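You operate a simulated robot arm through the tools that you are given. There is no shell and no other tool. Be economical: measure what you need, move in short steps, check, and stop when the job is done.

Carry out the task below with a simulated two-armed robot. There is one attempt and no reset: what you move stays moved.

Task
Take the bin from the top of the grey box and leave it on the top of the grey bench. Take the green plug and put it on the right granite. Put the tall brass sleeve on the rear granite. Take the banded cylinder from the front granite and put it on the grey tray there. Turn the zoom knob to 3. Fetch the thermometer and set it on the soak plate. Fetch the grooved cylinder from the rear granite and set it on top of the blue pad there. Put one of the steel cylinders from the rear granite on the white job card there. Any order will do. Set down upright: green plug, steel cylinder.

The check looks at the end state, three seconds after you hand in, the way a careful person would. Anything else that was tipped, shoved, dropped, spilled or broken makes it a failure.

Robot
Two 7-joint arms with two-finger grippers on one trunk, on a base that drives. Base frame: it is fixed to the floor where the robot stands at the start and does not move with it; the origin is under the middle of the robot, x ahead of it, y to its left, z up. Readings come in m, degrees, newtons and seconds.
The left shoulder is at the start at [0.099, 0.216, 1.091], the right one opposite. With the tool pointing down near the work surface each hand reaches from about 0.32 to 0.84 m from the robot's upright axis, wherever it stands, measured 20 degrees to its own side. Places, roughly: banded cylinder [2.75, -0.5, 0.75]; bin (16x24x13 cm) [0.7, -0.1, 0.7]; blue pad (5x6x4 cm) [1.7, -3, 0.7]; green plug (4x4x7 cm) [2.1, 0.7, 0.7]; grey tray [2.5, 0, 0.75]; grooved cylinder (3x3x3 cm) [1.7, -3.6, 0.7]; job card [2.25, -4.5, 0.75]; rear granite [2.2, -3.6, 0.7]; right granite [-1.6, -0.4, 0.7]; soak plate [2.6, -3.6, 0.7]; steel cylinder (3x3x6 cm) [2.5, -4.4, 0.7]; tall brass sleeve (4x4x4 cm) [2.4, -0.3, 0.7]; thermometer [2.5, -3.25, 0.75]; top of the grey bench [1.7, 3, 0.8]; zoom knob [3.9, -1.6, 0.9]. Payload 3.18 kg a hand.
The tool frame of a hand sits at the grasp point between the pads (the TCP): z along the fingers, y along the line on which they close. The tips reach 0.03 m beyond it. Largest opening 0.144 m; the body of the gripper starts 0.103 m behind the TCP.
Orientation is told as [roll, pitch, yaw] about the base's x, y, z axes, in that order, counted from this pose: with the fingers straight down and closing along the base's y, the tool's x points along the base's -x, its y along +y and its z along -z.

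Tools
- The arms move only by the tool drive_tool. It takes "left_series", "right_series" or both (then of equal length, played together; a hand with none holds still); each is a list of rows, each an object (a shift or turn left out is 0, a gripper value left out holds the last) with "translation": the shift along the base's x, y, z in units of 25 mm (1.0 is 25 mm), a list of three; "delta_rot": the turn, a rotation vector about the base's x, y, z in units of 8 degrees (1.0 is 8 degrees), a list of three; "hand": the gripper command, from -1 (fully open) to 1 (shut), values between in proportion. In form: [{"translation": [dx, dy, dz], "delta_rot": [ax, ay, az], "hand": hand}, ...]. A call has 1 to 12 rows; each row shifts and turns the commanded pose from where the row before left it. A call with a number of a shift or a turn outside -1 to 1 is refused whole. Each row takes 0.2 s and may step no farther than 0.05 m and 8.6 degrees from the row before; otherwise, or with a gripper value out of range, the whole call is refused. A pose out of reach is approached as far as the arm can. The call stops where the force on the tool passes 40 N (or 10 N more than at its start, if that is more) or the arm is blocked; 0.2 s more then pass. Each finger halts on what it meets, pressing with about 33 N; the grip force reading is that of the motor and also rises with nothing between the fingers. The clock runs only during rows and for 0.2 s after the last one: add rows that do not move to give the fingers time. It gives the time, the measured TCP pose, the force on the tool (base axes), the opening and the grip force at its end, in the units of the frame above (readings bear some noise), with the torque about the TCP (base axes, N m) and any sound that the robot's microphone picked up.
- Cameras (640 x 400 px; columns grow to the right, rows downward): "scene" is now at [0.1791, -0.0296, 1.2629]; the picture's right is [-0.42, -0.91, 0.00], its down [-0.67, 0.31, -0.67] and it looks along [0.61, -0.28, -0.74] (base axes); focal length 284 px, centre (320, 200). "left" rides on the left gripper at [0.076, -0.016, -0.143] in its tool frame; the picture's right is [0.21, 0.98, 0.00], its down [-0.84, 0.18, -0.51] and it looks along [-0.50, 0.11, 0.86] (tool axes); focal length 218 px, centre (320, 200). "right" rides on the right gripper at [0.076, 0.016, -0.143] in its tool frame; the picture's right is [-0.21, 0.98, 0.00], its down [-0.84, -0.18, -0.51] and it looks along [-0.50, -0.11, 0.86] (tool axes); focal length 218 px, centre (320, 200). There is no depth. A picture from a camera that has moved, and an enlarged one, comes with that camera's place and axes in the base frame and with its lens. The place of the scene camera against the robot may be out by one fixed shift of up to 0.025 m in any direction.
- camera(camera): a new picture of that camera. It takes no simulated time.
- move_column(by): slides the trunk up (or, below 0, down) by that many m; the arms and the scene camera ride with it, the base frame stays. It gives what a move gives, with no picture.
- steer(legs): drives the robot by 1 to 6 legs, each [ahead, left, turn to the left] in m, m and degrees, along the robot's own axes; the way and the turn of a leg run together, so that a leg with both is an arc; at most 1.5 m and 180 degrees a leg. The arms and the cameras ride along, it lands a little off, and it stops where it bumps. It gives what a move gives.
- head_to(pan, tilt): turns the head with the scene camera to pan (to the left, within 80 degrees either way) and tilt (down, from -29 to 69), counted from straight ahead of the robot. It gives what a move gives.
- zoom(camera, box): a new picture of the part [left, top, right, bottom] of that camera's present view, enlarged. It takes no simulated time.
- hand_in(): hands the job in; it is judged then, once.

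Work in short steps. Places have to be worked out from the pictures, the camera data and where the tool is seen: move nearer, look again, correct. Check each grasp and each placing, and mend what went wrong. You have 217 turns and 208 pictures in all, those below and enlarged ones among them. Open the grippers and draw the arms clear of the work before you hand the job in, unless the task says otherwise.

The tools are called after ">>>" as name(argument=value, ...) on one line, values as JSON. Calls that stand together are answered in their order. drive_tool: Moves the arms, as the interface text tells. Its arguments: {"type":"object","properties":{"left_series":{"type":"array","items":{"type":"object","properties":{"translation":{"type":"array","items":{"type":"number"}},"delta_rot":{"type":"array","items":{"type":"number"}},"hand":{"type":"number"}}}},"right_series":{"type":"array","items":{"type":"object","properties":{"translation":{"type":"array","items":{"type":"number"}},"delta_rot":{"type":"array","items":{"type":"number"}},"hand":{"type":"number"}}}}},"required":[]} The other tools are called the same way: move_column (by) slides the trunk up or down; steer (legs) drives the base; head_to (pan, tilt) turns the head that bears the scene camera; camera (camera) takes a picture; zoom (camera, box) takes an enlarged picture of a part of a camera's view; hand_in () hands the job in.

At the start:

```text
time_s: 0.0
left_tcp_pos: [0.3383, 0.0487, 0.9994]
left_ee_rot: [-0.1, 0.0, 0.1]
left_wrist_force: [-0.3, 0.0, 0.6]
left_moment: [0.01, 0.03, 0.06]
left_grip_width: 0.1441
left_gripper_force: 0.1
right_tcp_pos: [0.4088, -0.2799, 1.0305]
right_ee_rot: [0.1, -0.1, 0.0]
right_wrist_force: [-0.8, -0.3, 0.2]
right_moment: [-0.01, -0.01, -0.04]
right_grip_width: 0.1439
right_gripper_force: 0.0
trunk travel left (down, up): [-0.175, 0.194]
robot x, y, heading: [0.0018, 0.0006, 0.1]
head pan, tilt: [-25.0, 47.8]
```

scene: 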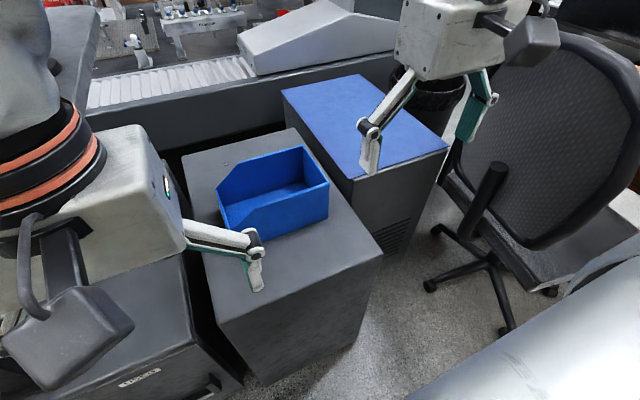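
right: 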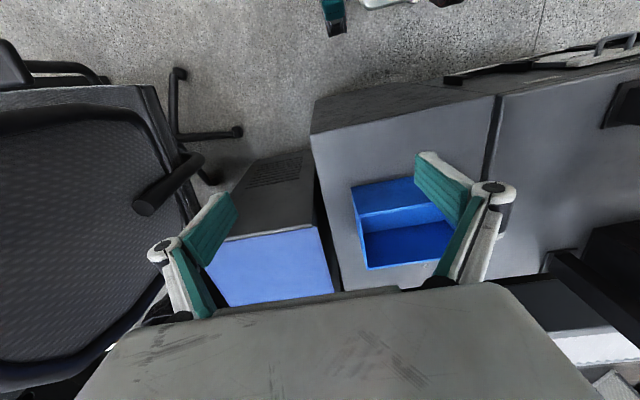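
left: 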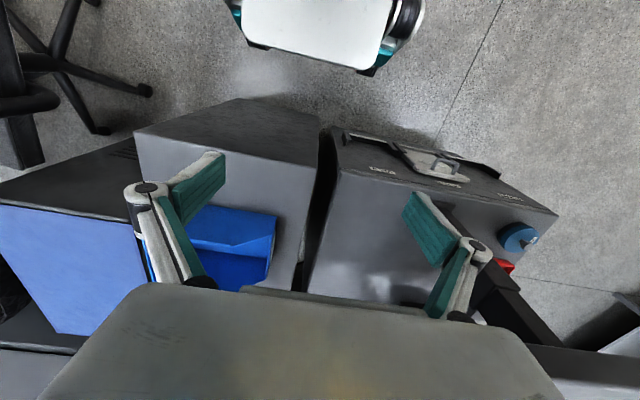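

I'll look around first: the room ahead, to see layout for driving.

>>> head_to(pan=0, tilt=15)

>>> camera(camera="scene")

>>> head_to(pan=70, tilt=25)

>>> camera(camera="scene")

>>> head_to(pan=-65, tilt=20)

>>> camera(camera="scene")

```text
time_s: 1.0
left_tcp_pos: [0.3396, 0.0485, 0.9992]
left_ee_rot: [-0.1, 0.1, 0.1]
left_wrist_force: [0.4, 0.1, -0.6]
left_moment: [0.01, -0.03, 0.01]
left_grip_width: 0.1439
left_gripper_force: 0.1
right_tcp_pos: [0.4087, -0.2809, 1.0314]
right_ee_rot: [-0.1, 0.0, 0.0]
right_wrist_force: [-1.2, -0.8, 0.4]
right_moment: [-0.02, 0.01, 0.02]
right_grip_width: 0.1439
right_gripper_force: 0.0
trunk travel left (down, up): [-0.175, 0.194]
robot x, y, heading: [0.0016, 0.0014, 0.1]
head pan, tilt: [0.0, 15.0]
```

```text
204 pictures are left
camera scene: at [0.201, 0.0037, 1.3135], right [0.0, -1.0, 0.0], down [-0.26, 0.0, -0.97], along [0.97, 0.0, -0.26], focal length 284 px, centre (320, 200)
```

scene: 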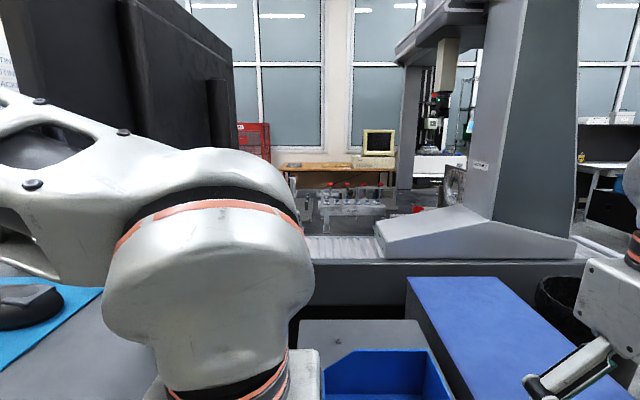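

```text
time_s: 2.4
left_tcp_pos: [0.3397, 0.0472, 1.0006]
left_ee_rot: [-0.1, 0.0, 0.2]
left_wrist_force: [-0.1, -0.9, -1.0]
left_moment: [0.0, 0.01, 0.0]
left_grip_width: 0.1438
left_gripper_force: 0.1
right_tcp_pos: [0.4083, -0.2799, 1.0306]
right_ee_rot: [0.0, 0.0, 0.0]
right_wrist_force: [0.5, 0.5, -0.3]
right_moment: [0.02, -0.01, 0.0]
right_grip_width: 0.1439
right_gripper_force: 0.0
trunk travel left (down, up): [-0.175, 0.194]
robot x, y, heading: [0.0039, 0.0001, 0.0]
head pan, tilt: [70.0, 25.0]
```

```text
203 pictures are left
camera scene: at [0.1391, 0.0904, 1.2973], right [0.94, -0.34, 0.0], down [-0.14, -0.4, -0.91], along [0.31, 0.85, -0.42], focal length 284 px, centre (320, 200)
```

scene: 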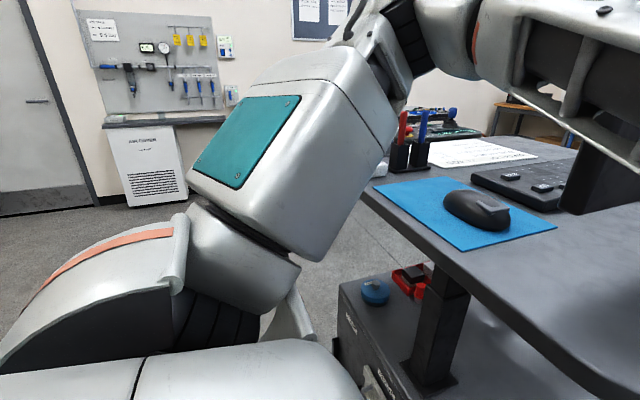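

```text
time_s: 4.6
left_tcp_pos: [0.3395, 0.0488, 1.0]
left_ee_rot: [-0.1, 0.1, 0.1]
left_wrist_force: [0.1, 0.6, -0.4]
left_moment: [-0.02, 0.0, 0.0]
left_grip_width: 0.144
left_gripper_force: 0.2
right_tcp_pos: [0.4074, -0.2806, 1.0313]
right_ee_rot: [0.0, 0.0, 0.0]
right_wrist_force: [0.3, -0.7, 0.0]
right_moment: [-0.01, 0.01, -0.01]
right_grip_width: 0.144
right_gripper_force: 0.0
trunk travel left (down, up): [-0.175, 0.194]
robot x, y, heading: [-0.001, -0.0001, -0.3]
head pan, tilt: [-65.0, 20.0]
```

```text
202 pictures are left
camera scene: at [0.1469, -0.0806, 1.3054], right [-0.91, -0.42, 0.0], down [-0.14, 0.31, -0.94], along [0.4, -0.85, -0.34], focal length 284 px, centre (320, 200)
```

scene: 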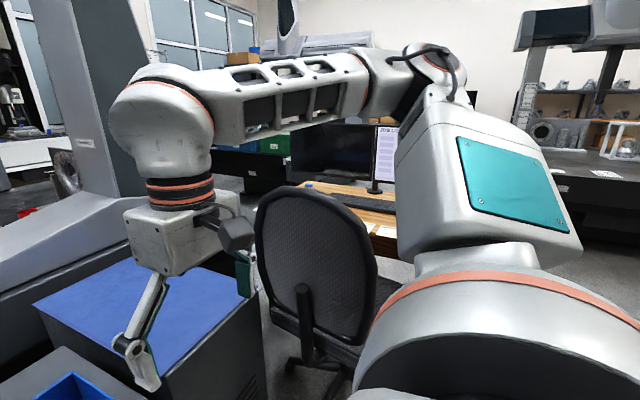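

The near box with the bin is ahead; the bin's tall back wall is at about y=-0.27, centre around (0.72,-0.15). I look straight down at it for a precise fix while moving the right arm a bit clear.

>>> drive_tool(right_series=[{"translation": [0, -1, 0]}, {"translation": [0, -1, 0]}, {"translation": [0, -1, 0]}, {"translation": [0, -1, 0]}], left_series=[{"translation": [0, 1, 0]}, {"translation": [0, 1, 0]}, {"translation": [0, 1, 0]}, {"translation": [0, 1, 0]}])

>>> head_to(pan=-12, tilt=45)

>>> camera(camera="scene")

>>> camera(camera="right")

```text
time_s: 5.6
left_tcp_pos: [0.3385, 0.1479, 0.9993]
left_ee_rot: [-0.2, 0.0, -0.1]
left_wrist_force: [0.0, -0.2, 0.3]
left_moment: [-0.01, 0.01, 0.0]
left_grip_width: 0.1438
left_gripper_force: 0.2
right_tcp_pos: [0.4083, -0.3804, 1.0298]
right_ee_rot: [0.0, -0.1, 0.1]
right_wrist_force: [0.4, 0.2, 0.1]
right_moment: [0.0, -0.02, -0.02]
right_grip_width: 0.1437
right_gripper_force: 0.0
trunk travel left (down, up): [-0.175, 0.194]
robot x, y, heading: [0.0015, 0.0028, -0.2]
head pan, tilt: [-65.0, 20.0]
```

```text
time_s: 6.8
left_tcp_pos: [0.3392, 0.1478, 0.9987]
left_ee_rot: [-0.1, 0.0, 0.2]
left_wrist_force: [0.7, 0.6, -1.0]
left_moment: [0.03, 0.01, -0.02]
left_grip_width: 0.144
left_gripper_force: 0.0
right_tcp_pos: [0.4093, -0.3806, 1.0312]
right_ee_rot: [-0.1, -0.1, 0.0]
right_wrist_force: [0.3, -0.4, -0.1]
right_moment: [-0.02, 0.03, -0.03]
right_grip_width: 0.1444
right_gripper_force: 0.1
trunk travel left (down, up): [-0.175, 0.194]
robot x, y, heading: [0.0007, -0.0024, 0.2]
head pan, tilt: [-12.0, 45.0]
```

```text
201 pictures are left
camera scene: at [0.187, -0.0132, 1.2668], right [-0.21, -0.98, 0.0], down [-0.69, 0.15, -0.71], along [0.69, -0.15, -0.71], focal length 284 px, centre (320, 200)
```

scene: 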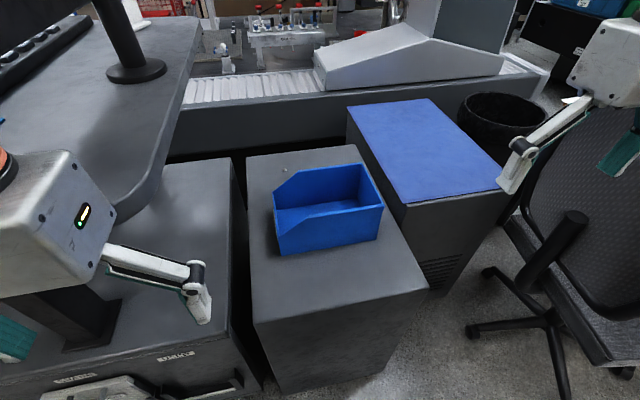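

```text
200 pictures are left
camera right: at [0.3317, -0.363, 1.1734], right [0.21, 0.98, 0.0], down [0.84, -0.18, 0.51], along [0.5, -0.11, -0.86], focal length 218 px, centre (320, 200)
```

right: 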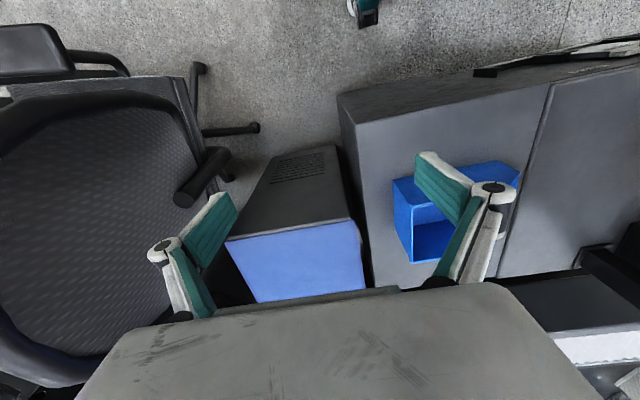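

Near side wall top of the bin lies at about x≈0.60, z≈0.79, y from -0.23 forward. I bring the right hand over that wall with yaw turned 90°, so the fingers close along x.

>>> drive_tool(right_series=[{"translation": [0.647, 0.8, -0.2], "delta_rot": [0, 0, 0.9375], "hand": -0.4}, {"translation": [0.647, 0.8, -0.2], "delta_rot": [0, 0, 0.9375]}, {"translation": [0.647, 0.8, -0.2], "delta_rot": [0, 0, 0.9375]}, {"translation": [0.647, 0.8, -0.2], "delta_rot": [0, 0, 0.9375]}, {"translation": [0.647, 0.8, -0.2], "delta_rot": [0, 0, 0.9375]}, {"translation": [0.647, 0.8, -0.2], "delta_rot": [0, 0, 0.9375]}, {"translation": [0.647, 0.8, -0.2], "delta_rot": [0, 0, 0.9375]}, {"translation": [0.647, 0.8, -0.2], "delta_rot": [0, 0, 0.9375]}, {"translation": [0.647, 0.8, -0.2], "delta_rot": [0, 0, 0.9375]}, {"translation": [0.647, 0.8, -0.2], "delta_rot": [0, 0, 0.9375]}, {"translation": [0.647, 0.8, -0.2], "delta_rot": [0, 0, 0.9375]}, {"translation": [0.647, 0.8, -0.2], "delta_rot": [0, 0, 0.9375]}])

>>> camera(camera="right")

>>> camera(camera="scene")

```text
time_s: 9.4
left_tcp_pos: [0.3387, 0.1457, 0.9984]
left_ee_rot: [0.0, 0.1, -0.1]
left_wrist_force: [0.9, -1.0, 0.0]
left_moment: [0.1, 0.05, 0.01]
left_grip_width: 0.1439
left_gripper_force: 0.1
right_tcp_pos: [0.4004, -0.3376, 0.9856]
right_ee_rot: [4.3, 1.1, 14.1]
right_wrist_force: [-0.1, -0.4, 0.1]
right_moment: [0.03, 0.07, 0.06]
right_grip_width: 0.1006
right_gripper_force: 0.0
right hand out of reach, approached as far as the arm can: row 2, 3, 4, 5, 6, 7, 8, 9, 10, 11, 12
trunk travel left (down, up): [-0.175, 0.194]
robot x, y, heading: [0.0006, 0.0028, -0.1]
head pan, tilt: [-12.0, 45.0]
```

```text
199 pictures are left
camera right: at [0.3279, -0.3492, 1.1315], right [-0.04, 1.0, 0.07], down [0.88, 0.0, 0.48], along [0.48, 0.08, -0.88], focal length 218 px, centre (320, 200)
```

right: 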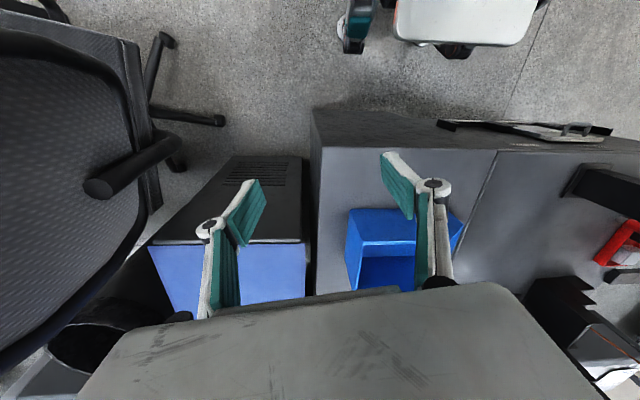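

```text
198 pictures are left
camera scene: at [0.1884, -0.0148, 1.2663], right [-0.21, -0.98, 0.0], down [-0.69, 0.15, -0.71], along [0.69, -0.15, -0.71], focal length 284 px, centre (320, 200)
```

scene: 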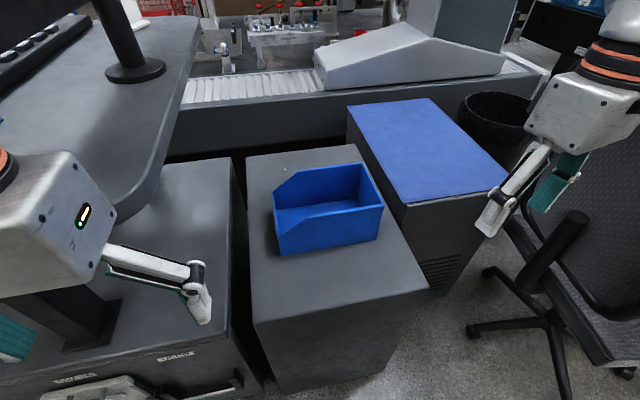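

Yaw + is at a joint limit. I try turning the other way.

>>> drive_tool(right_series=[{"delta_rot": [-0.54, 0, -0.9]}, {"delta_rot": [0, -0.14, -0.9]}, {"delta_rot": [0, 0, -1]}, {"delta_rot": [0, 0, -1]}, {"delta_rot": [0, 0, -1]}, {"delta_rot": [0, 0, -1]}])

```text
time_s: 10.8
left_tcp_pos: [0.3375, 0.1472, 0.9995]
left_ee_rot: [0.0, 0.0, 0.1]
left_wrist_force: [-0.1, 0.3, -0.4]
left_moment: [-0.01, 0.03, 0.01]
left_grip_width: 0.1441
left_gripper_force: 0.0
right_tcp_pos: [0.4012, -0.3357, 0.9881]
right_ee_rot: [-0.3, 0.8, -32.5]
right_wrist_force: [-0.1, -0.6, -0.2]
right_moment: [-0.01, -0.04, 0.0]
right_grip_width: 0.1008
right_gripper_force: 0.0
trunk travel left (down, up): [-0.175, 0.194]
robot x, y, heading: [0.0017, 0.0014, -0.1]
head pan, tilt: [-12.0, 45.0]
```

Negative yaw works. Continue to hover above the near side wall with yaw -90.

>>> drive_tool(right_series=[{"translation": [0.673, 0.653, -0.19], "delta_rot": [0, 0, -0.599]}, {"translation": [0.673, 0.653, -0.19], "delta_rot": [0, 0, -0.599]}, {"translation": [0.673, 0.653, -0.19], "delta_rot": [0, 0, -0.599]}, {"translation": [0.673, 0.653, -0.19], "delta_rot": [0, 0, -0.599]}, {"translation": [0.673, 0.653, -0.19], "delta_rot": [0, 0, -0.599]}, {"translation": [0.673, 0.653, -0.19], "delta_rot": [0, 0, -0.599]}, {"translation": [0.673, 0.653, -0.19], "delta_rot": [0, 0, -0.599]}, {"translation": [0.673, 0.653, -0.19], "delta_rot": [0, 0, -0.599]}, {"translation": [0.673, 0.653, -0.19], "delta_rot": [0, 0, -0.599]}, {"translation": [0.673, 0.653, -0.19], "delta_rot": [0, 0, -0.599]}, {"translation": [0.673, 0.653, -0.19], "delta_rot": [0, 0, -0.599]}, {"translation": [0.673, 0.653, -0.19], "delta_rot": [0, 0, -0.599]}])

>>> camera(camera="right")

>>> camera(camera="scene")

```text
time_s: 13.4
left_tcp_pos: [0.3384, 0.1483, 0.9975]
left_ee_rot: [-0.1, 0.0, 0.0]
left_wrist_force: [0.4, -0.6, -0.2]
left_moment: [-0.02, 0.04, 0.0]
left_grip_width: 0.144
left_gripper_force: 0.1
right_tcp_pos: [0.5757, -0.165, 0.9363]
right_ee_rot: [-0.2, 0.8, -89.9]
right_wrist_force: [0.6, -0.6, 0.1]
right_moment: [0.01, 0.03, 0.0]
right_grip_width: 0.1006
right_gripper_force: 0.1
right hand out of reach, approached as far as the arm can: row 11, 12
trunk travel left (down, up): [-0.175, 0.194]
robot x, y, heading: [0.0024, -0.0014, 0.1]
head pan, tilt: [-12.0, 45.0]
```

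```text
197 pictures are left
camera right: at [0.5909, -0.089, 1.0793], right [0.98, -0.21, -0.01], down [-0.18, -0.85, 0.5], along [-0.11, -0.49, -0.87], focal length 218 px, centre (320, 200)
```

right: 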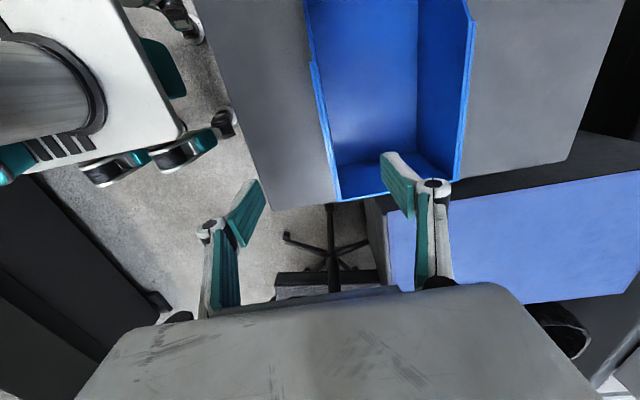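

```text
196 pictures are left
camera scene: at [0.1875, -0.013, 1.2667], right [-0.21, -0.98, 0.0], down [-0.69, 0.15, -0.71], along [0.69, -0.15, -0.71], focal length 284 px, centre (320, 200)
```

scene: 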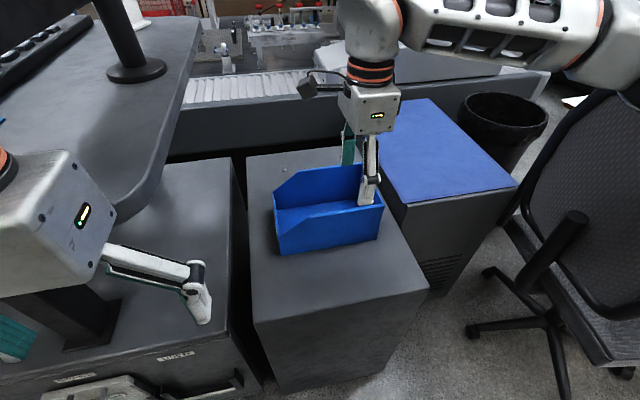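

The wall tops: near wall at x≈0.585, z≈0.80, from y=-0.26 to -0.08. I lower the hand with the wall between the fingers (TCP x≈0.586, y≈-0.155), to z≈0.77.

>>> drive_tool(right_series=[{"translation": [0.2, 0.2, -0.6]}, {"translation": [0.2, 0.2, -0.8]}, {"translation": [0, 0, -1]}, {"translation": [0, 0, -1]}, {"translation": [0, 0, -1]}, {"translation": [0, 0, -1]}, {"translation": [0, 0, -1]}, {"translation": [0, 0, -0.4]}])

>>> camera(camera="right")

>>> camera(camera="scene")

```text
time_s: 15.2
left_tcp_pos: [0.3386, 0.1462, 0.9987]
left_ee_rot: [-0.1, 0.0, 0.1]
left_wrist_force: [-0.2, 0.6, -0.7]
left_moment: [0.02, 0.0, 0.01]
left_grip_width: 0.1442
left_gripper_force: 0.1
right_tcp_pos: [0.5641, -0.1712, 0.7889]
right_ee_rot: [0.1, 0.9, -89.7]
right_wrist_force: [-0.1, -0.1, 0.3]
right_moment: [0.03, -0.02, 0.0]
right_grip_width: 0.1005
right_gripper_force: 0.0
right hand out of reach, approached as far as the arm can: row 1, 2, 6, 7
trunk travel left (down, up): [-0.175, 0.194]
robot x, y, heading: [0.002, 0.0009, 0.0]
head pan, tilt: [-12.0, 45.0]
```

```text
195 pictures are left
camera right: at [0.58, -0.0971, 0.9334], right [0.98, -0.2, 0.0], down [-0.18, -0.85, 0.49], along [-0.1, -0.48, -0.87], focal length 218 px, centre (320, 200)
```

right: 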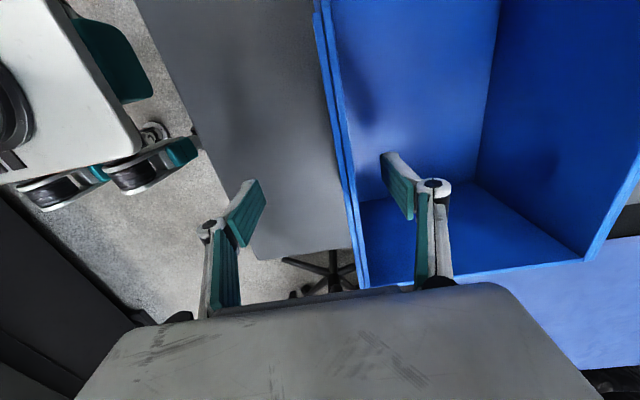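

```text
194 pictures are left
camera scene: at [0.1871, -0.0132, 1.2668], right [-0.21, -0.98, 0.0], down [-0.69, 0.15, -0.71], along [0.69, -0.15, -0.71], focal length 284 px, centre (320, 200)
```

scene: 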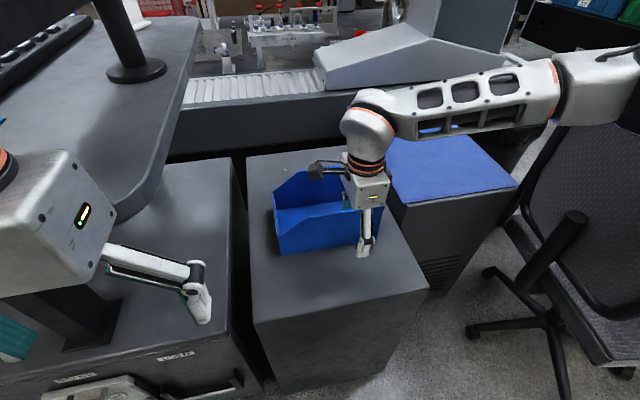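

The arm is at its reach limit with this yaw; the wall (x=0.585) is between the fingers but off-centre by 2 cm. I nudge the base ahead 2 cm and lower the trunk 2.5 cm instead.

>>> steer(legs=[[0.02, 0, 0]])

>>> move_column(by=-0.025)

>>> camera(camera="right")

```text
time_s: 16.0
left_tcp_pos: [0.3584, 0.1468, 0.9985]
left_ee_rot: [-0.1, 0.0, 0.0]
left_wrist_force: [0.4, -0.6, -0.2]
left_moment: [0.02, 0.1, 0.02]
left_grip_width: 0.144
left_gripper_force: 0.1
right_tcp_pos: [0.5845, -0.1717, 0.7889]
right_ee_rot: [-0.1, 0.9, -89.9]
right_wrist_force: [-0.1, -0.1, 0.0]
right_moment: [0.03, 0.03, 0.01]
right_grip_width: 0.1009
right_gripper_force: 0.1
trunk travel left (down, up): [-0.175, 0.194]
robot x, y, heading: [0.0184, 0.0017, -0.2]
head pan, tilt: [-12.0, 45.0]
```

```text
time_s: 16.7
left_tcp_pos: [0.3567, 0.1471, 0.9739]
left_ee_rot: [-0.1, -0.3, 0.1]
left_wrist_force: [-1.2, 0.1, 1.1]
left_moment: [-0.01, -0.08, 0.06]
left_grip_width: 0.1441
left_gripper_force: 0.2
right_tcp_pos: [0.5832, -0.1713, 0.7667]
right_ee_rot: [0.1, 1.0, -89.7]
right_wrist_force: [-0.6, 0.3, 0.1]
right_moment: [-0.01, -0.04, 0.01]
right_grip_width: 0.1011
right_gripper_force: 0.1
trunk travel left (down, up): [-0.15, 0.219]
robot x, y, heading: [0.0191, -0.0001, 0.1]
head pan, tilt: [-12.0, 45.0]
```

```text
193 pictures are left
camera right: at [0.5982, -0.097, 0.9109], right [0.98, -0.2, 0.0], down [-0.18, -0.85, 0.49], along [-0.1, -0.48, -0.87], focal length 218 px, centre (320, 200)
```

right: 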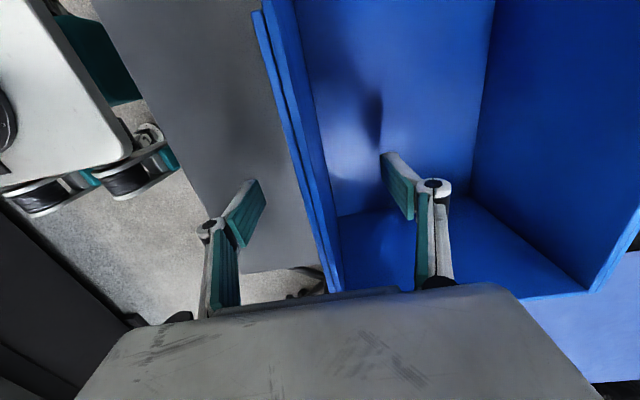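

Wall is now centred between the fingers. Close.

>>> drive_tool(right_series=[{"hand": 1}, {"hand": 1}, {"hand": 1}, {"hand": 1}])

>>> camera(camera="right")

```text
time_s: 17.7
left_tcp_pos: [0.3572, 0.1453, 0.9737]
left_ee_rot: [-0.1, 0.0, 0.0]
left_wrist_force: [-0.6, -0.2, -0.6]
left_moment: [0.0, -0.03, -0.03]
left_grip_width: 0.144
left_gripper_force: 0.1
right_tcp_pos: [0.5837, -0.1716, 0.763]
right_ee_rot: [-0.1, 0.8, -89.8]
right_wrist_force: [-0.5, -0.8, -1.1]
right_moment: [0.08, 0.01, -0.04]
right_grip_width: 0.006
right_gripper_force: 32.9
trunk travel left (down, up): [-0.15, 0.219]
robot x, y, heading: [0.0173, 0.0023, -0.0]
head pan, tilt: [-12.0, 45.0]
```

```text
192 pictures are left
camera right: at [0.5995, -0.0972, 0.9085], right [0.98, -0.2, 0.0], down [-0.18, -0.85, 0.49], along [-0.1, -0.48, -0.87], focal length 218 px, centre (320, 200)
```

right: 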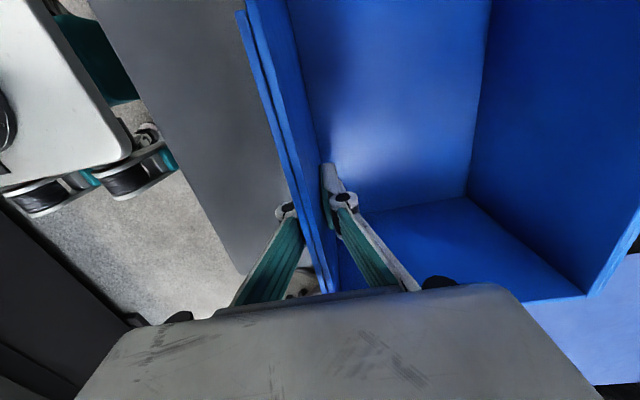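

Gripped 6 mm wall. Lift with the trunk.

>>> move_column(by=0.05)

>>> camera(camera="scene")

```text
time_s: 18.6
left_tcp_pos: [0.3592, 0.1471, 1.0225]
left_ee_rot: [-0.1, 0.3, 0.0]
left_wrist_force: [0.7, 0.0, -1.1]
left_moment: [-0.03, 0.05, 0.01]
left_grip_width: 0.1439
left_gripper_force: 0.0
right_tcp_pos: [0.5889, -0.1745, 0.8418]
right_ee_rot: [3.2, 1.1, -89.7]
right_wrist_force: [0.5, 0.2, -2.6]
right_moment: [-0.06, 0.17, 0.0]
right_grip_width: 0.0058
right_gripper_force: 32.9
trunk travel left (down, up): [-0.2, 0.169]
robot x, y, heading: [0.0214, -0.0, -0.2]
head pan, tilt: [-12.0, 45.0]
```

```text
191 pictures are left
camera scene: at [0.1859, -0.0133, 1.2931], right [-0.21, -0.98, 0.0], down [-0.69, 0.15, -0.71], along [0.69, -0.15, -0.71], focal length 284 px, centre (320, 200)
```

scene: 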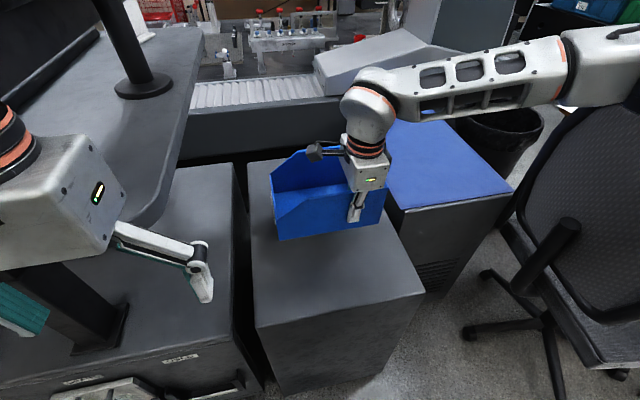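

Bin is held level (~2.6 N). Raise further, back off and turn left to look for the grey bench.

>>> move_column(by=0.1)

>>> steer(legs=[[-0.4, 0, 0]])

>>> head_to(pan=75, tilt=20)

>>> camera(camera="scene")

>>> head_to(pan=35, tilt=20)

>>> camera(camera="scene")

```text
time_s: 19.9
left_tcp_pos: [0.3587, 0.1474, 1.1233]
left_ee_rot: [-0.1, 0.2, -0.1]
left_wrist_force: [0.5, 0.1, -0.3]
left_moment: [-0.01, 0.01, -0.02]
left_grip_width: 0.1441
left_gripper_force: 0.0
right_tcp_pos: [0.593, -0.1744, 1.0215]
right_ee_rot: [12.0, 1.1, -89.5]
right_wrist_force: [0.6, -0.5, -1.8]
right_moment: [-0.07, 0.15, 0.0]
right_grip_width: 0.0056
right_gripper_force: 33.1
trunk travel left (down, up): [-0.3, 0.069]
robot x, y, heading: [0.0221, 0.0004, -0.1]
head pan, tilt: [-12.0, 45.0]
```

```text
time_s: 22.4
left_tcp_pos: [-0.0488, 0.148, 1.1245]
left_ee_rot: [-0.1, 0.0, 0.6]
left_wrist_force: [-0.4, -0.4, -0.1]
left_moment: [0.01, -0.06, 0.01]
left_grip_width: 0.144
left_gripper_force: 0.1
right_tcp_pos: [0.189, -0.1713, 1.0228]
right_ee_rot: [12.2, 1.1, -89.0]
right_wrist_force: [0.1, -0.6, -1.9]
right_moment: [-0.05, 0.14, 0.03]
right_grip_width: 0.0059
right_gripper_force: 32.8
trunk travel left (down, up): [-0.3, 0.069]
robot x, y, heading: [-0.3884, -0.0028, 0.7]
head pan, tilt: [-12.0, 45.0]
```

```text
time_s: 24.1
left_tcp_pos: [-0.0481, 0.1483, 1.1238]
left_ee_rot: [-0.1, 0.0, 0.6]
left_wrist_force: [-0.2, -0.5, 0.7]
left_moment: [0.02, -0.02, 0.01]
left_grip_width: 0.1438
left_gripper_force: 0.1
right_tcp_pos: [0.1896, -0.1694, 1.024]
right_ee_rot: [12.1, 1.1, -89.0]
right_wrist_force: [0.0, 0.5, -1.7]
right_moment: [-0.11, 0.13, 0.01]
right_grip_width: 0.0063
right_gripper_force: 33.3
trunk travel left (down, up): [-0.3, 0.069]
robot x, y, heading: [-0.387, -0.0014, 0.7]
head pan, tilt: [75.0, 20.0]
```

```text
190 pictures are left
camera scene: at [-0.3285, 0.0925, 1.4358], right [0.97, -0.25, 0.0], down [-0.09, -0.33, -0.94], along [0.24, 0.91, -0.34], focal length 284 px, centre (320, 200)
```

scene: 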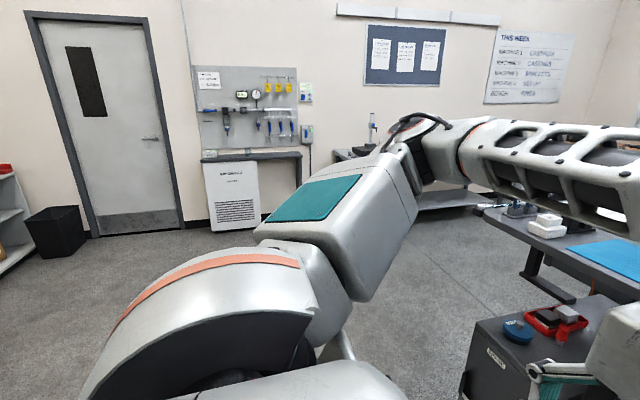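

```text
time_s: 25.1
left_tcp_pos: [-0.0483, 0.1477, 1.1247]
left_ee_rot: [-0.2, 0.1, 0.7]
left_wrist_force: [0.3, -0.1, -0.9]
left_moment: [-0.02, 0.0, -0.02]
left_grip_width: 0.1438
left_gripper_force: 0.1
right_tcp_pos: [0.1895, -0.1695, 1.0218]
right_ee_rot: [12.1, 1.1, -89.0]
right_wrist_force: [0.9, -0.5, -1.7]
right_moment: [-0.08, 0.12, 0.01]
right_grip_width: 0.0063
right_gripper_force: 33.0
trunk travel left (down, up): [-0.3, 0.069]
robot x, y, heading: [-0.3863, -0.0015, 0.4]
head pan, tilt: [35.0, 20.0]
```

```text
189 pictures are left
camera scene: at [-0.2761, 0.0565, 1.4358], right [0.58, -0.81, 0.0], down [-0.28, -0.2, -0.94], along [0.76, 0.55, -0.34], focal length 284 px, centre (320, 200)
```

scene: 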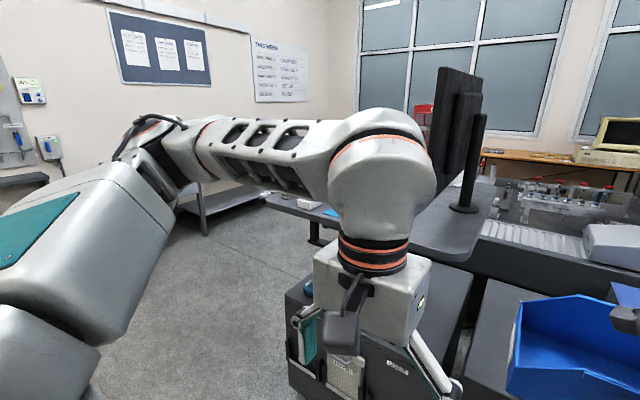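

Clear floor to the left; the grey bench stands along the far wall at y≈3. I turn left 90°, drive ahead, and look.

>>> steer(legs=[[0, 0, 90], [1.2, 0, 0]])

>>> head_to(pan=-45, tilt=20)

>>> camera(camera="scene")

```text
time_s: 35.0
left_tcp_pos: [-0.5104, 1.5337, 1.1233]
left_ee_rot: [-0.1, 0.0, 88.7]
left_wrist_force: [0.7, 0.7, 0.4]
left_moment: [-0.03, -0.01, 0.0]
left_grip_width: 0.1443
left_gripper_force: 0.0
right_tcp_pos: [-0.1835, 1.759, 1.0234]
right_ee_rot: [12.1, 1.2, -0.9]
right_wrist_force: [0.3, 0.3, -1.7]
right_moment: [-0.15, -0.07, 0.01]
right_grip_width: 0.006
right_gripper_force: 33.3
trunk travel left (down, up): [-0.3, 0.069]
robot x, y, heading: [-0.3713, 1.1881, 88.4]
head pan, tilt: [35.0, 20.0]
```

```text
time_s: 36.5
left_tcp_pos: [-0.5104, 1.5337, 1.123]
left_ee_rot: [-0.2, 0.0, 88.6]
left_wrist_force: [-0.9, 0.0, 0.9]
left_moment: [0.0, 0.01, -0.03]
left_grip_width: 0.1437
left_gripper_force: 0.0
right_tcp_pos: [-0.1843, 1.7611, 1.0226]
right_ee_rot: [12.2, 1.1, -1.0]
right_wrist_force: [-0.9, 0.7, -2.4]
right_moment: [-0.17, -0.03, 0.0]
right_grip_width: 0.006
right_gripper_force: 33.1
trunk travel left (down, up): [-0.3, 0.069]
robot x, y, heading: [-0.3735, 1.1894, 88.6]
head pan, tilt: [-45.0, 20.0]
```

```text
188 pictures are left
camera scene: at [-0.314, 1.3038, 1.4358], right [0.69, -0.72, 0.0], down [-0.25, -0.24, -0.94], along [0.68, 0.65, -0.34], focal length 284 px, centre (320, 200)
```

scene: 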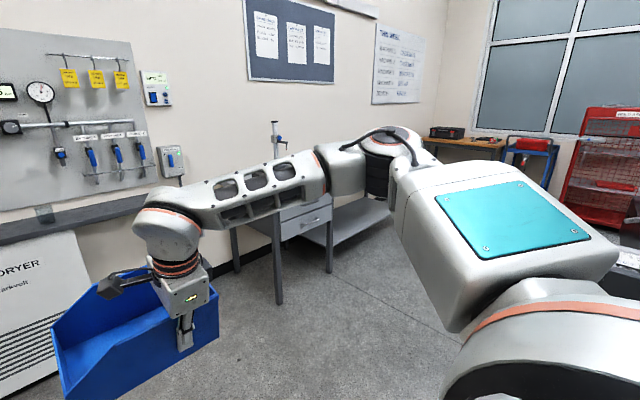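

The bench runs along y≈2.75+ from x≈0.7 rightward. I move ahead and sideways to face it.

>>> steer(legs=[[0.6, 0, 1.5], [0, -1.1, 0]])

>>> head_to(pan=0, tilt=30)

>>> camera(camera="scene")

```text
time_s: 49.5
left_tcp_pos: [0.5828, 2.1446, 1.1237]
left_ee_rot: [-0.1, 0.0, 90.8]
left_wrist_force: [0.8, 0.0, 1.1]
left_moment: [-0.03, -0.04, -0.01]
left_grip_width: 0.144
left_gripper_force: 0.1
right_tcp_pos: [0.8998, 2.3838, 1.0225]
right_ee_rot: [12.1, 1.2, 1.1]
right_wrist_force: [-0.6, -0.3, -2.2]
right_moment: [-0.13, -0.11, -0.02]
right_grip_width: 0.0059
right_gripper_force: 33.3
trunk travel left (down, up): [-0.3, 0.069]
robot x, y, heading: [0.7341, 1.8103, 91.0]
head pan, tilt: [-45.0, 20.0]
```

```text
time_s: 50.6
left_tcp_pos: [0.5822, 2.1456, 1.1245]
left_ee_rot: [-0.1, 0.0, 90.8]
left_wrist_force: [0.1, -0.3, -0.7]
left_moment: [-0.04, 0.01, 0.0]
left_grip_width: 0.1439
left_gripper_force: 0.0
right_tcp_pos: [0.9001, 2.3845, 1.0215]
right_ee_rot: [12.1, 1.1, 1.1]
right_wrist_force: [0.1, 0.3, -1.3]
right_moment: [-0.12, -0.09, 0.0]
right_grip_width: 0.0061
right_gripper_force: 33.4
trunk travel left (down, up): [-0.3, 0.069]
robot x, y, heading: [0.7335, 1.809, 90.6]
head pan, tilt: [0.0, 30.0]
```

```text
187 pictures are left
camera scene: at [0.7219, 1.9469, 1.4198], right [1.0, 0.01, 0.0], down [0.01, -0.5, -0.87], along [-0.01, 0.87, -0.5], focal length 284 px, centre (320, 200)
```

scene: 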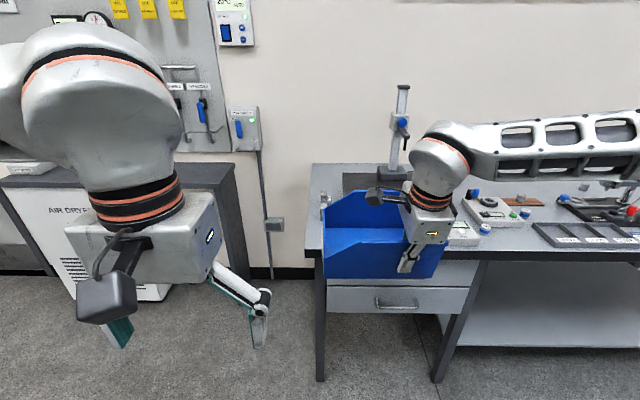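

>>> zoom(camera="scene", box=[300, 140, 640, 300])

>>> camera(camera="right")

```text
1.88 times, centred on (470, 220) of scene
camera zoom: at [0.7219, 1.9469, 1.4198], right [1.0, 0.01, 0.0], down [0.01, -0.5, -0.87], along [-0.01, 0.87, -0.5], focal length 535 px, centre (38, 162)
```

zoom: 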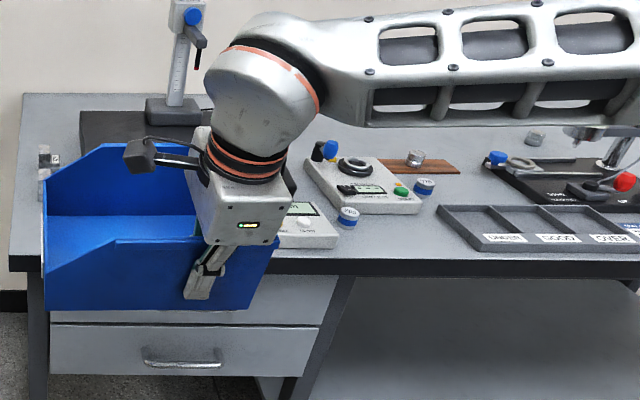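

```text
185 pictures are left
camera right: at [0.8267, 2.3689, 1.1679], right [0.19, 0.96, 0.2], down [0.86, -0.26, 0.44], along [0.48, 0.09, -0.87], focal length 218 px, centre (320, 200)
```

right: 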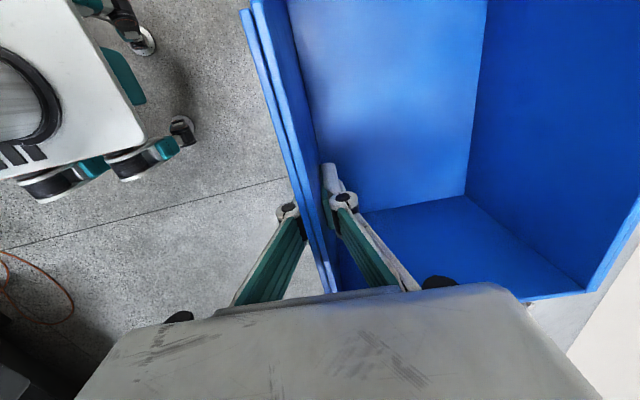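

I can't see the bench area hidden behind the bin; I shift left to view it.

>>> steer(legs=[[0, 0.45, 0]])

>>> head_to(pan=-30, tilt=35)

>>> camera(camera="scene")

```text
time_s: 55.1
left_tcp_pos: [0.1292, 2.1398, 1.1234]
left_ee_rot: [-0.1, 0.1, 90.7]
left_wrist_force: [0.2, 0.2, -0.3]
left_moment: [0.0, -0.04, -0.01]
left_grip_width: 0.1442
left_gripper_force: 0.1
right_tcp_pos: [0.4493, 2.3782, 1.0227]
right_ee_rot: [12.2, 1.1, 1.2]
right_wrist_force: [-1.4, -0.3, -2.0]
right_moment: [-0.17, -0.08, -0.01]
right_grip_width: 0.0062
right_gripper_force: 33.1
trunk travel left (down, up): [-0.3, 0.069]
robot x, y, heading: [0.2811, 1.8037, 90.7]
head pan, tilt: [0.0, 30.0]
```

```text
time_s: 56.1
left_tcp_pos: [0.1304, 2.1399, 1.1231]
left_ee_rot: [-0.1, 0.0, 90.7]
left_wrist_force: [0.5, -0.1, -0.1]
left_moment: [-0.01, -0.04, -0.04]
left_grip_width: 0.1441
left_gripper_force: 0.1
right_tcp_pos: [0.4485, 2.3782, 1.0226]
right_ee_rot: [12.0, 1.2, 1.1]
right_wrist_force: [0.4, -0.1, -2.8]
right_moment: [-0.14, -0.09, 0.01]
right_grip_width: 0.0061
right_gripper_force: 32.7
trunk travel left (down, up): [-0.3, 0.069]
robot x, y, heading: [0.2801, 1.8024, 90.5]
head pan, tilt: [-30.0, 35.0]
```

```text
184 pictures are left
camera scene: at [0.3133, 1.9277, 1.412], right [0.87, -0.49, 0.0], down [-0.28, -0.5, -0.82], along [0.4, 0.71, -0.57], focal length 284 px, centre (320, 200)
```

scene: 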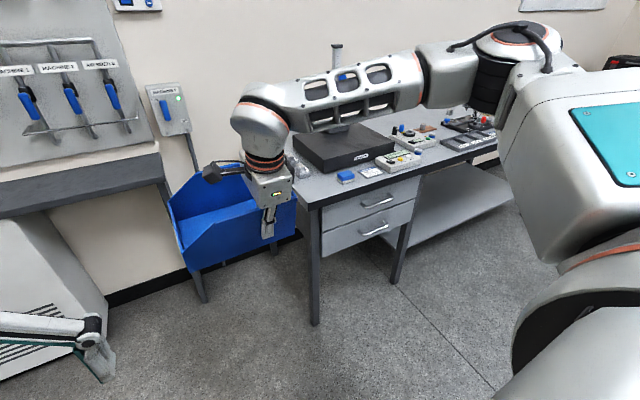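

>>> zoom(camera="scene", box=[270, 80, 530, 240])

```text
2.46 times, centred on (400, 160) of scene
camera zoom: at [0.3133, 1.9277, 1.412], right [0.87, -0.49, 0.0], down [-0.28, -0.5, -0.82], along [0.4, 0.71, -0.57], focal length 699 px, centre (123, 298)
```

zoom: 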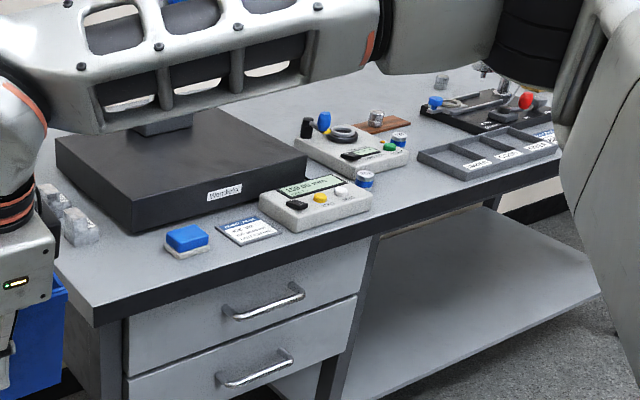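

The left end is crowded. I look at the right part of the bench.

>>> steer(legs=[[0, -1.4, 0]])

>>> head_to(pan=0, tilt=30)

>>> camera(camera="scene")

```text
time_s: 68.4
left_tcp_pos: [1.5211, 2.1473, 1.1237]
left_ee_rot: [-0.1, 0.0, 89.7]
left_wrist_force: [0.1, 0.3, -0.2]
left_moment: [-0.01, -0.01, -0.03]
left_grip_width: 0.1439
left_gripper_force: 0.0
right_tcp_pos: [1.8438, 2.3812, 1.023]
right_ee_rot: [12.1, 1.1, 0.3]
right_wrist_force: [0.3, 0.9, -1.6]
right_moment: [-0.1, -0.08, 0.02]
right_grip_width: 0.0059
right_gripper_force: 32.9
trunk travel left (down, up): [-0.3, 0.069]
robot x, y, heading: [1.6666, 1.81, 89.7]
head pan, tilt: [-30.0, 35.0]
```

```text
time_s: 69.3
left_tcp_pos: [1.5199, 2.1481, 1.124]
left_ee_rot: [-0.2, 0.0, 89.9]
left_wrist_force: [0.5, 0.0, -1.2]
left_moment: [0.03, 0.02, -0.02]
left_grip_width: 0.1439
left_gripper_force: 0.0
right_tcp_pos: [1.842, 2.3819, 1.0233]
right_ee_rot: [12.1, 1.0, 0.3]
right_wrist_force: [0.2, 0.2, -1.4]
right_moment: [-0.13, -0.05, -0.03]
right_grip_width: 0.0062
right_gripper_force: 33.2
trunk travel left (down, up): [-0.3, 0.069]
robot x, y, heading: [1.6659, 1.8119, 89.9]
head pan, tilt: [0.0, 30.0]
```

```text
182 pictures are left
camera scene: at [1.6568, 1.9469, 1.4198], right [1.0, 0.0, 0.0], down [0.0, -0.5, -0.87], along [0.0, 0.87, -0.5], focal length 284 px, centre (320, 200)
```

scene: 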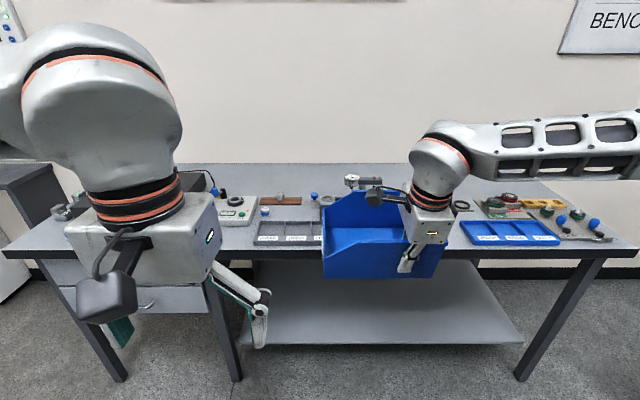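

There's a gap hidden behind the bin. Shift left a bit to see it.

>>> steer(legs=[[0, 0.5, 0]])

>>> head_to(pan=-38, tilt=30)

>>> camera(camera="scene")

```text
time_s: 74.1
left_tcp_pos: [1.0344, 2.1523, 1.1243]
left_ee_rot: [0.0, 0.0, 89.6]
left_wrist_force: [0.6, 0.1, 0.0]
left_moment: [0.01, 0.01, 0.01]
left_grip_width: 0.1441
left_gripper_force: 0.0
right_tcp_pos: [1.3588, 2.384, 1.0236]
right_ee_rot: [12.0, 1.0, 0.0]
right_wrist_force: [0.1, -0.2, -2.4]
right_moment: [-0.17, -0.08, -0.02]
right_grip_width: 0.0059
right_gripper_force: 32.4
trunk travel left (down, up): [-0.3, 0.069]
robot x, y, heading: [1.1782, 1.8103, 89.9]
head pan, tilt: [0.0, 30.0]
```

```text
time_s: 75.2
left_tcp_pos: [1.0359, 2.151, 1.1248]
left_ee_rot: [-0.1, 0.0, 89.5]
left_wrist_force: [-0.5, -0.3, -0.1]
left_moment: [0.0, 0.02, 0.01]
left_grip_width: 0.1442
left_gripper_force: 0.0
right_tcp_pos: [1.3572, 2.3836, 1.023]
right_ee_rot: [12.0, 1.1, 0.0]
right_wrist_force: [0.5, -0.5, -2.0]
right_moment: [-0.14, -0.07, -0.02]
right_grip_width: 0.0056
right_gripper_force: 32.4
trunk travel left (down, up): [-0.3, 0.069]
robot x, y, heading: [1.1797, 1.8077, 89.5]
head pan, tilt: [-38.0, 30.0]
```

```text
181 pictures are left
camera scene: at [1.2247, 1.9303, 1.4198], right [0.78, -0.62, 0.0], down [-0.31, -0.39, -0.87], along [0.54, 0.68, -0.5], focal length 284 px, centre (320, 200)
```

scene: 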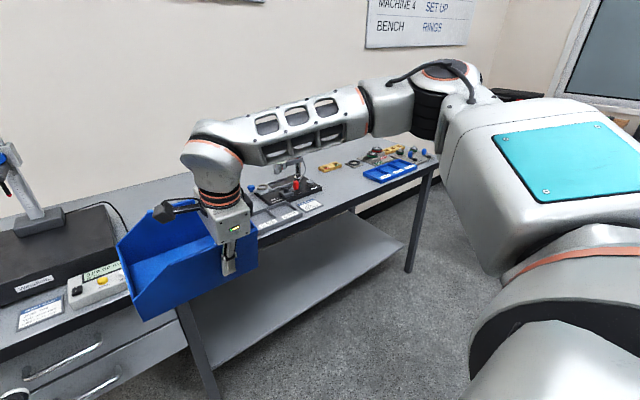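

>>> zoom(camera="scene", box=[240, 130, 450, 260])

```text
3.05 times, centred on (345, 195) of scene
camera zoom: at [1.2247, 1.9303, 1.4198], right [0.78, -0.62, 0.0], down [-0.31, -0.39, -0.87], along [0.54, 0.68, -0.5], focal length 866 px, centre (244, 215)
```

zoom: 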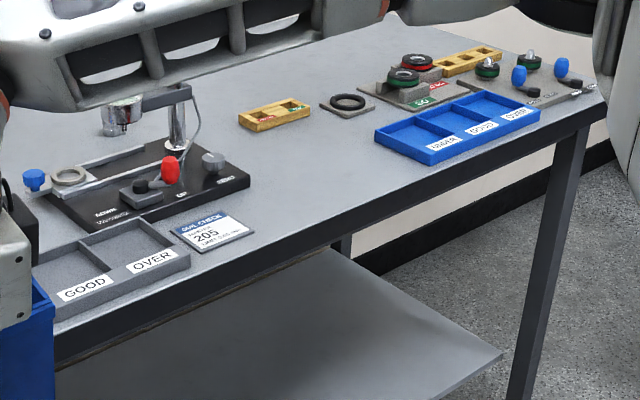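

The free patch on the bench is x≈1.97–2.21, y≈2.69–2.96. I'll place the bin there with its long side along y, gripping its right wall: so rotate the hand to robot-relative yaw 0 (base yaw 90), removing the 12° tilt first.

>>> drive_tool(right_series=[{"translation": [0.3, 0, 0], "delta_rot": [-0.75, 0, 0]}, {"translation": [0.3, 0, 0], "delta_rot": [-0.75, -0.13, 0]}, {"translation": [0.4, -0.1, 0], "delta_rot": [0, 0, 1]}, {"translation": [0.4, -0.1, 0], "delta_rot": [0, 0, 1]}, {"translation": [0.4, -0.1, 0], "delta_rot": [0, 0, 1]}, {"translation": [0.4, 0, 0], "delta_rot": [0, 0, 1]}, {"translation": [0.4, 0, 0], "delta_rot": [0, 0, 1]}, {"translation": [0.4, 0, 0], "delta_rot": [0, 0, 1]}])

```text
time_s: 77.0
left_tcp_pos: [1.0348, 2.1519, 1.1234]
left_ee_rot: [-0.1, 0.1, 89.4]
left_wrist_force: [-0.4, 0.2, 0.5]
left_moment: [0.04, -0.02, 0.0]
left_grip_width: 0.144
left_gripper_force: 0.1
right_tcp_pos: [1.4488, 2.3635, 1.0258]
right_ee_rot: [0.1, 0.1, 47.9]
right_wrist_force: [-0.3, 0.4, -2.3]
right_moment: [-0.04, -0.13, 0.0]
right_grip_width: 0.0061
right_gripper_force: 32.9
right hand out of reach, approached as far as the arm can: row 1, 2
trunk travel left (down, up): [-0.3, 0.069]
robot x, y, heading: [1.1795, 1.8088, 89.4]
head pan, tilt: [-38.0, 30.0]
```

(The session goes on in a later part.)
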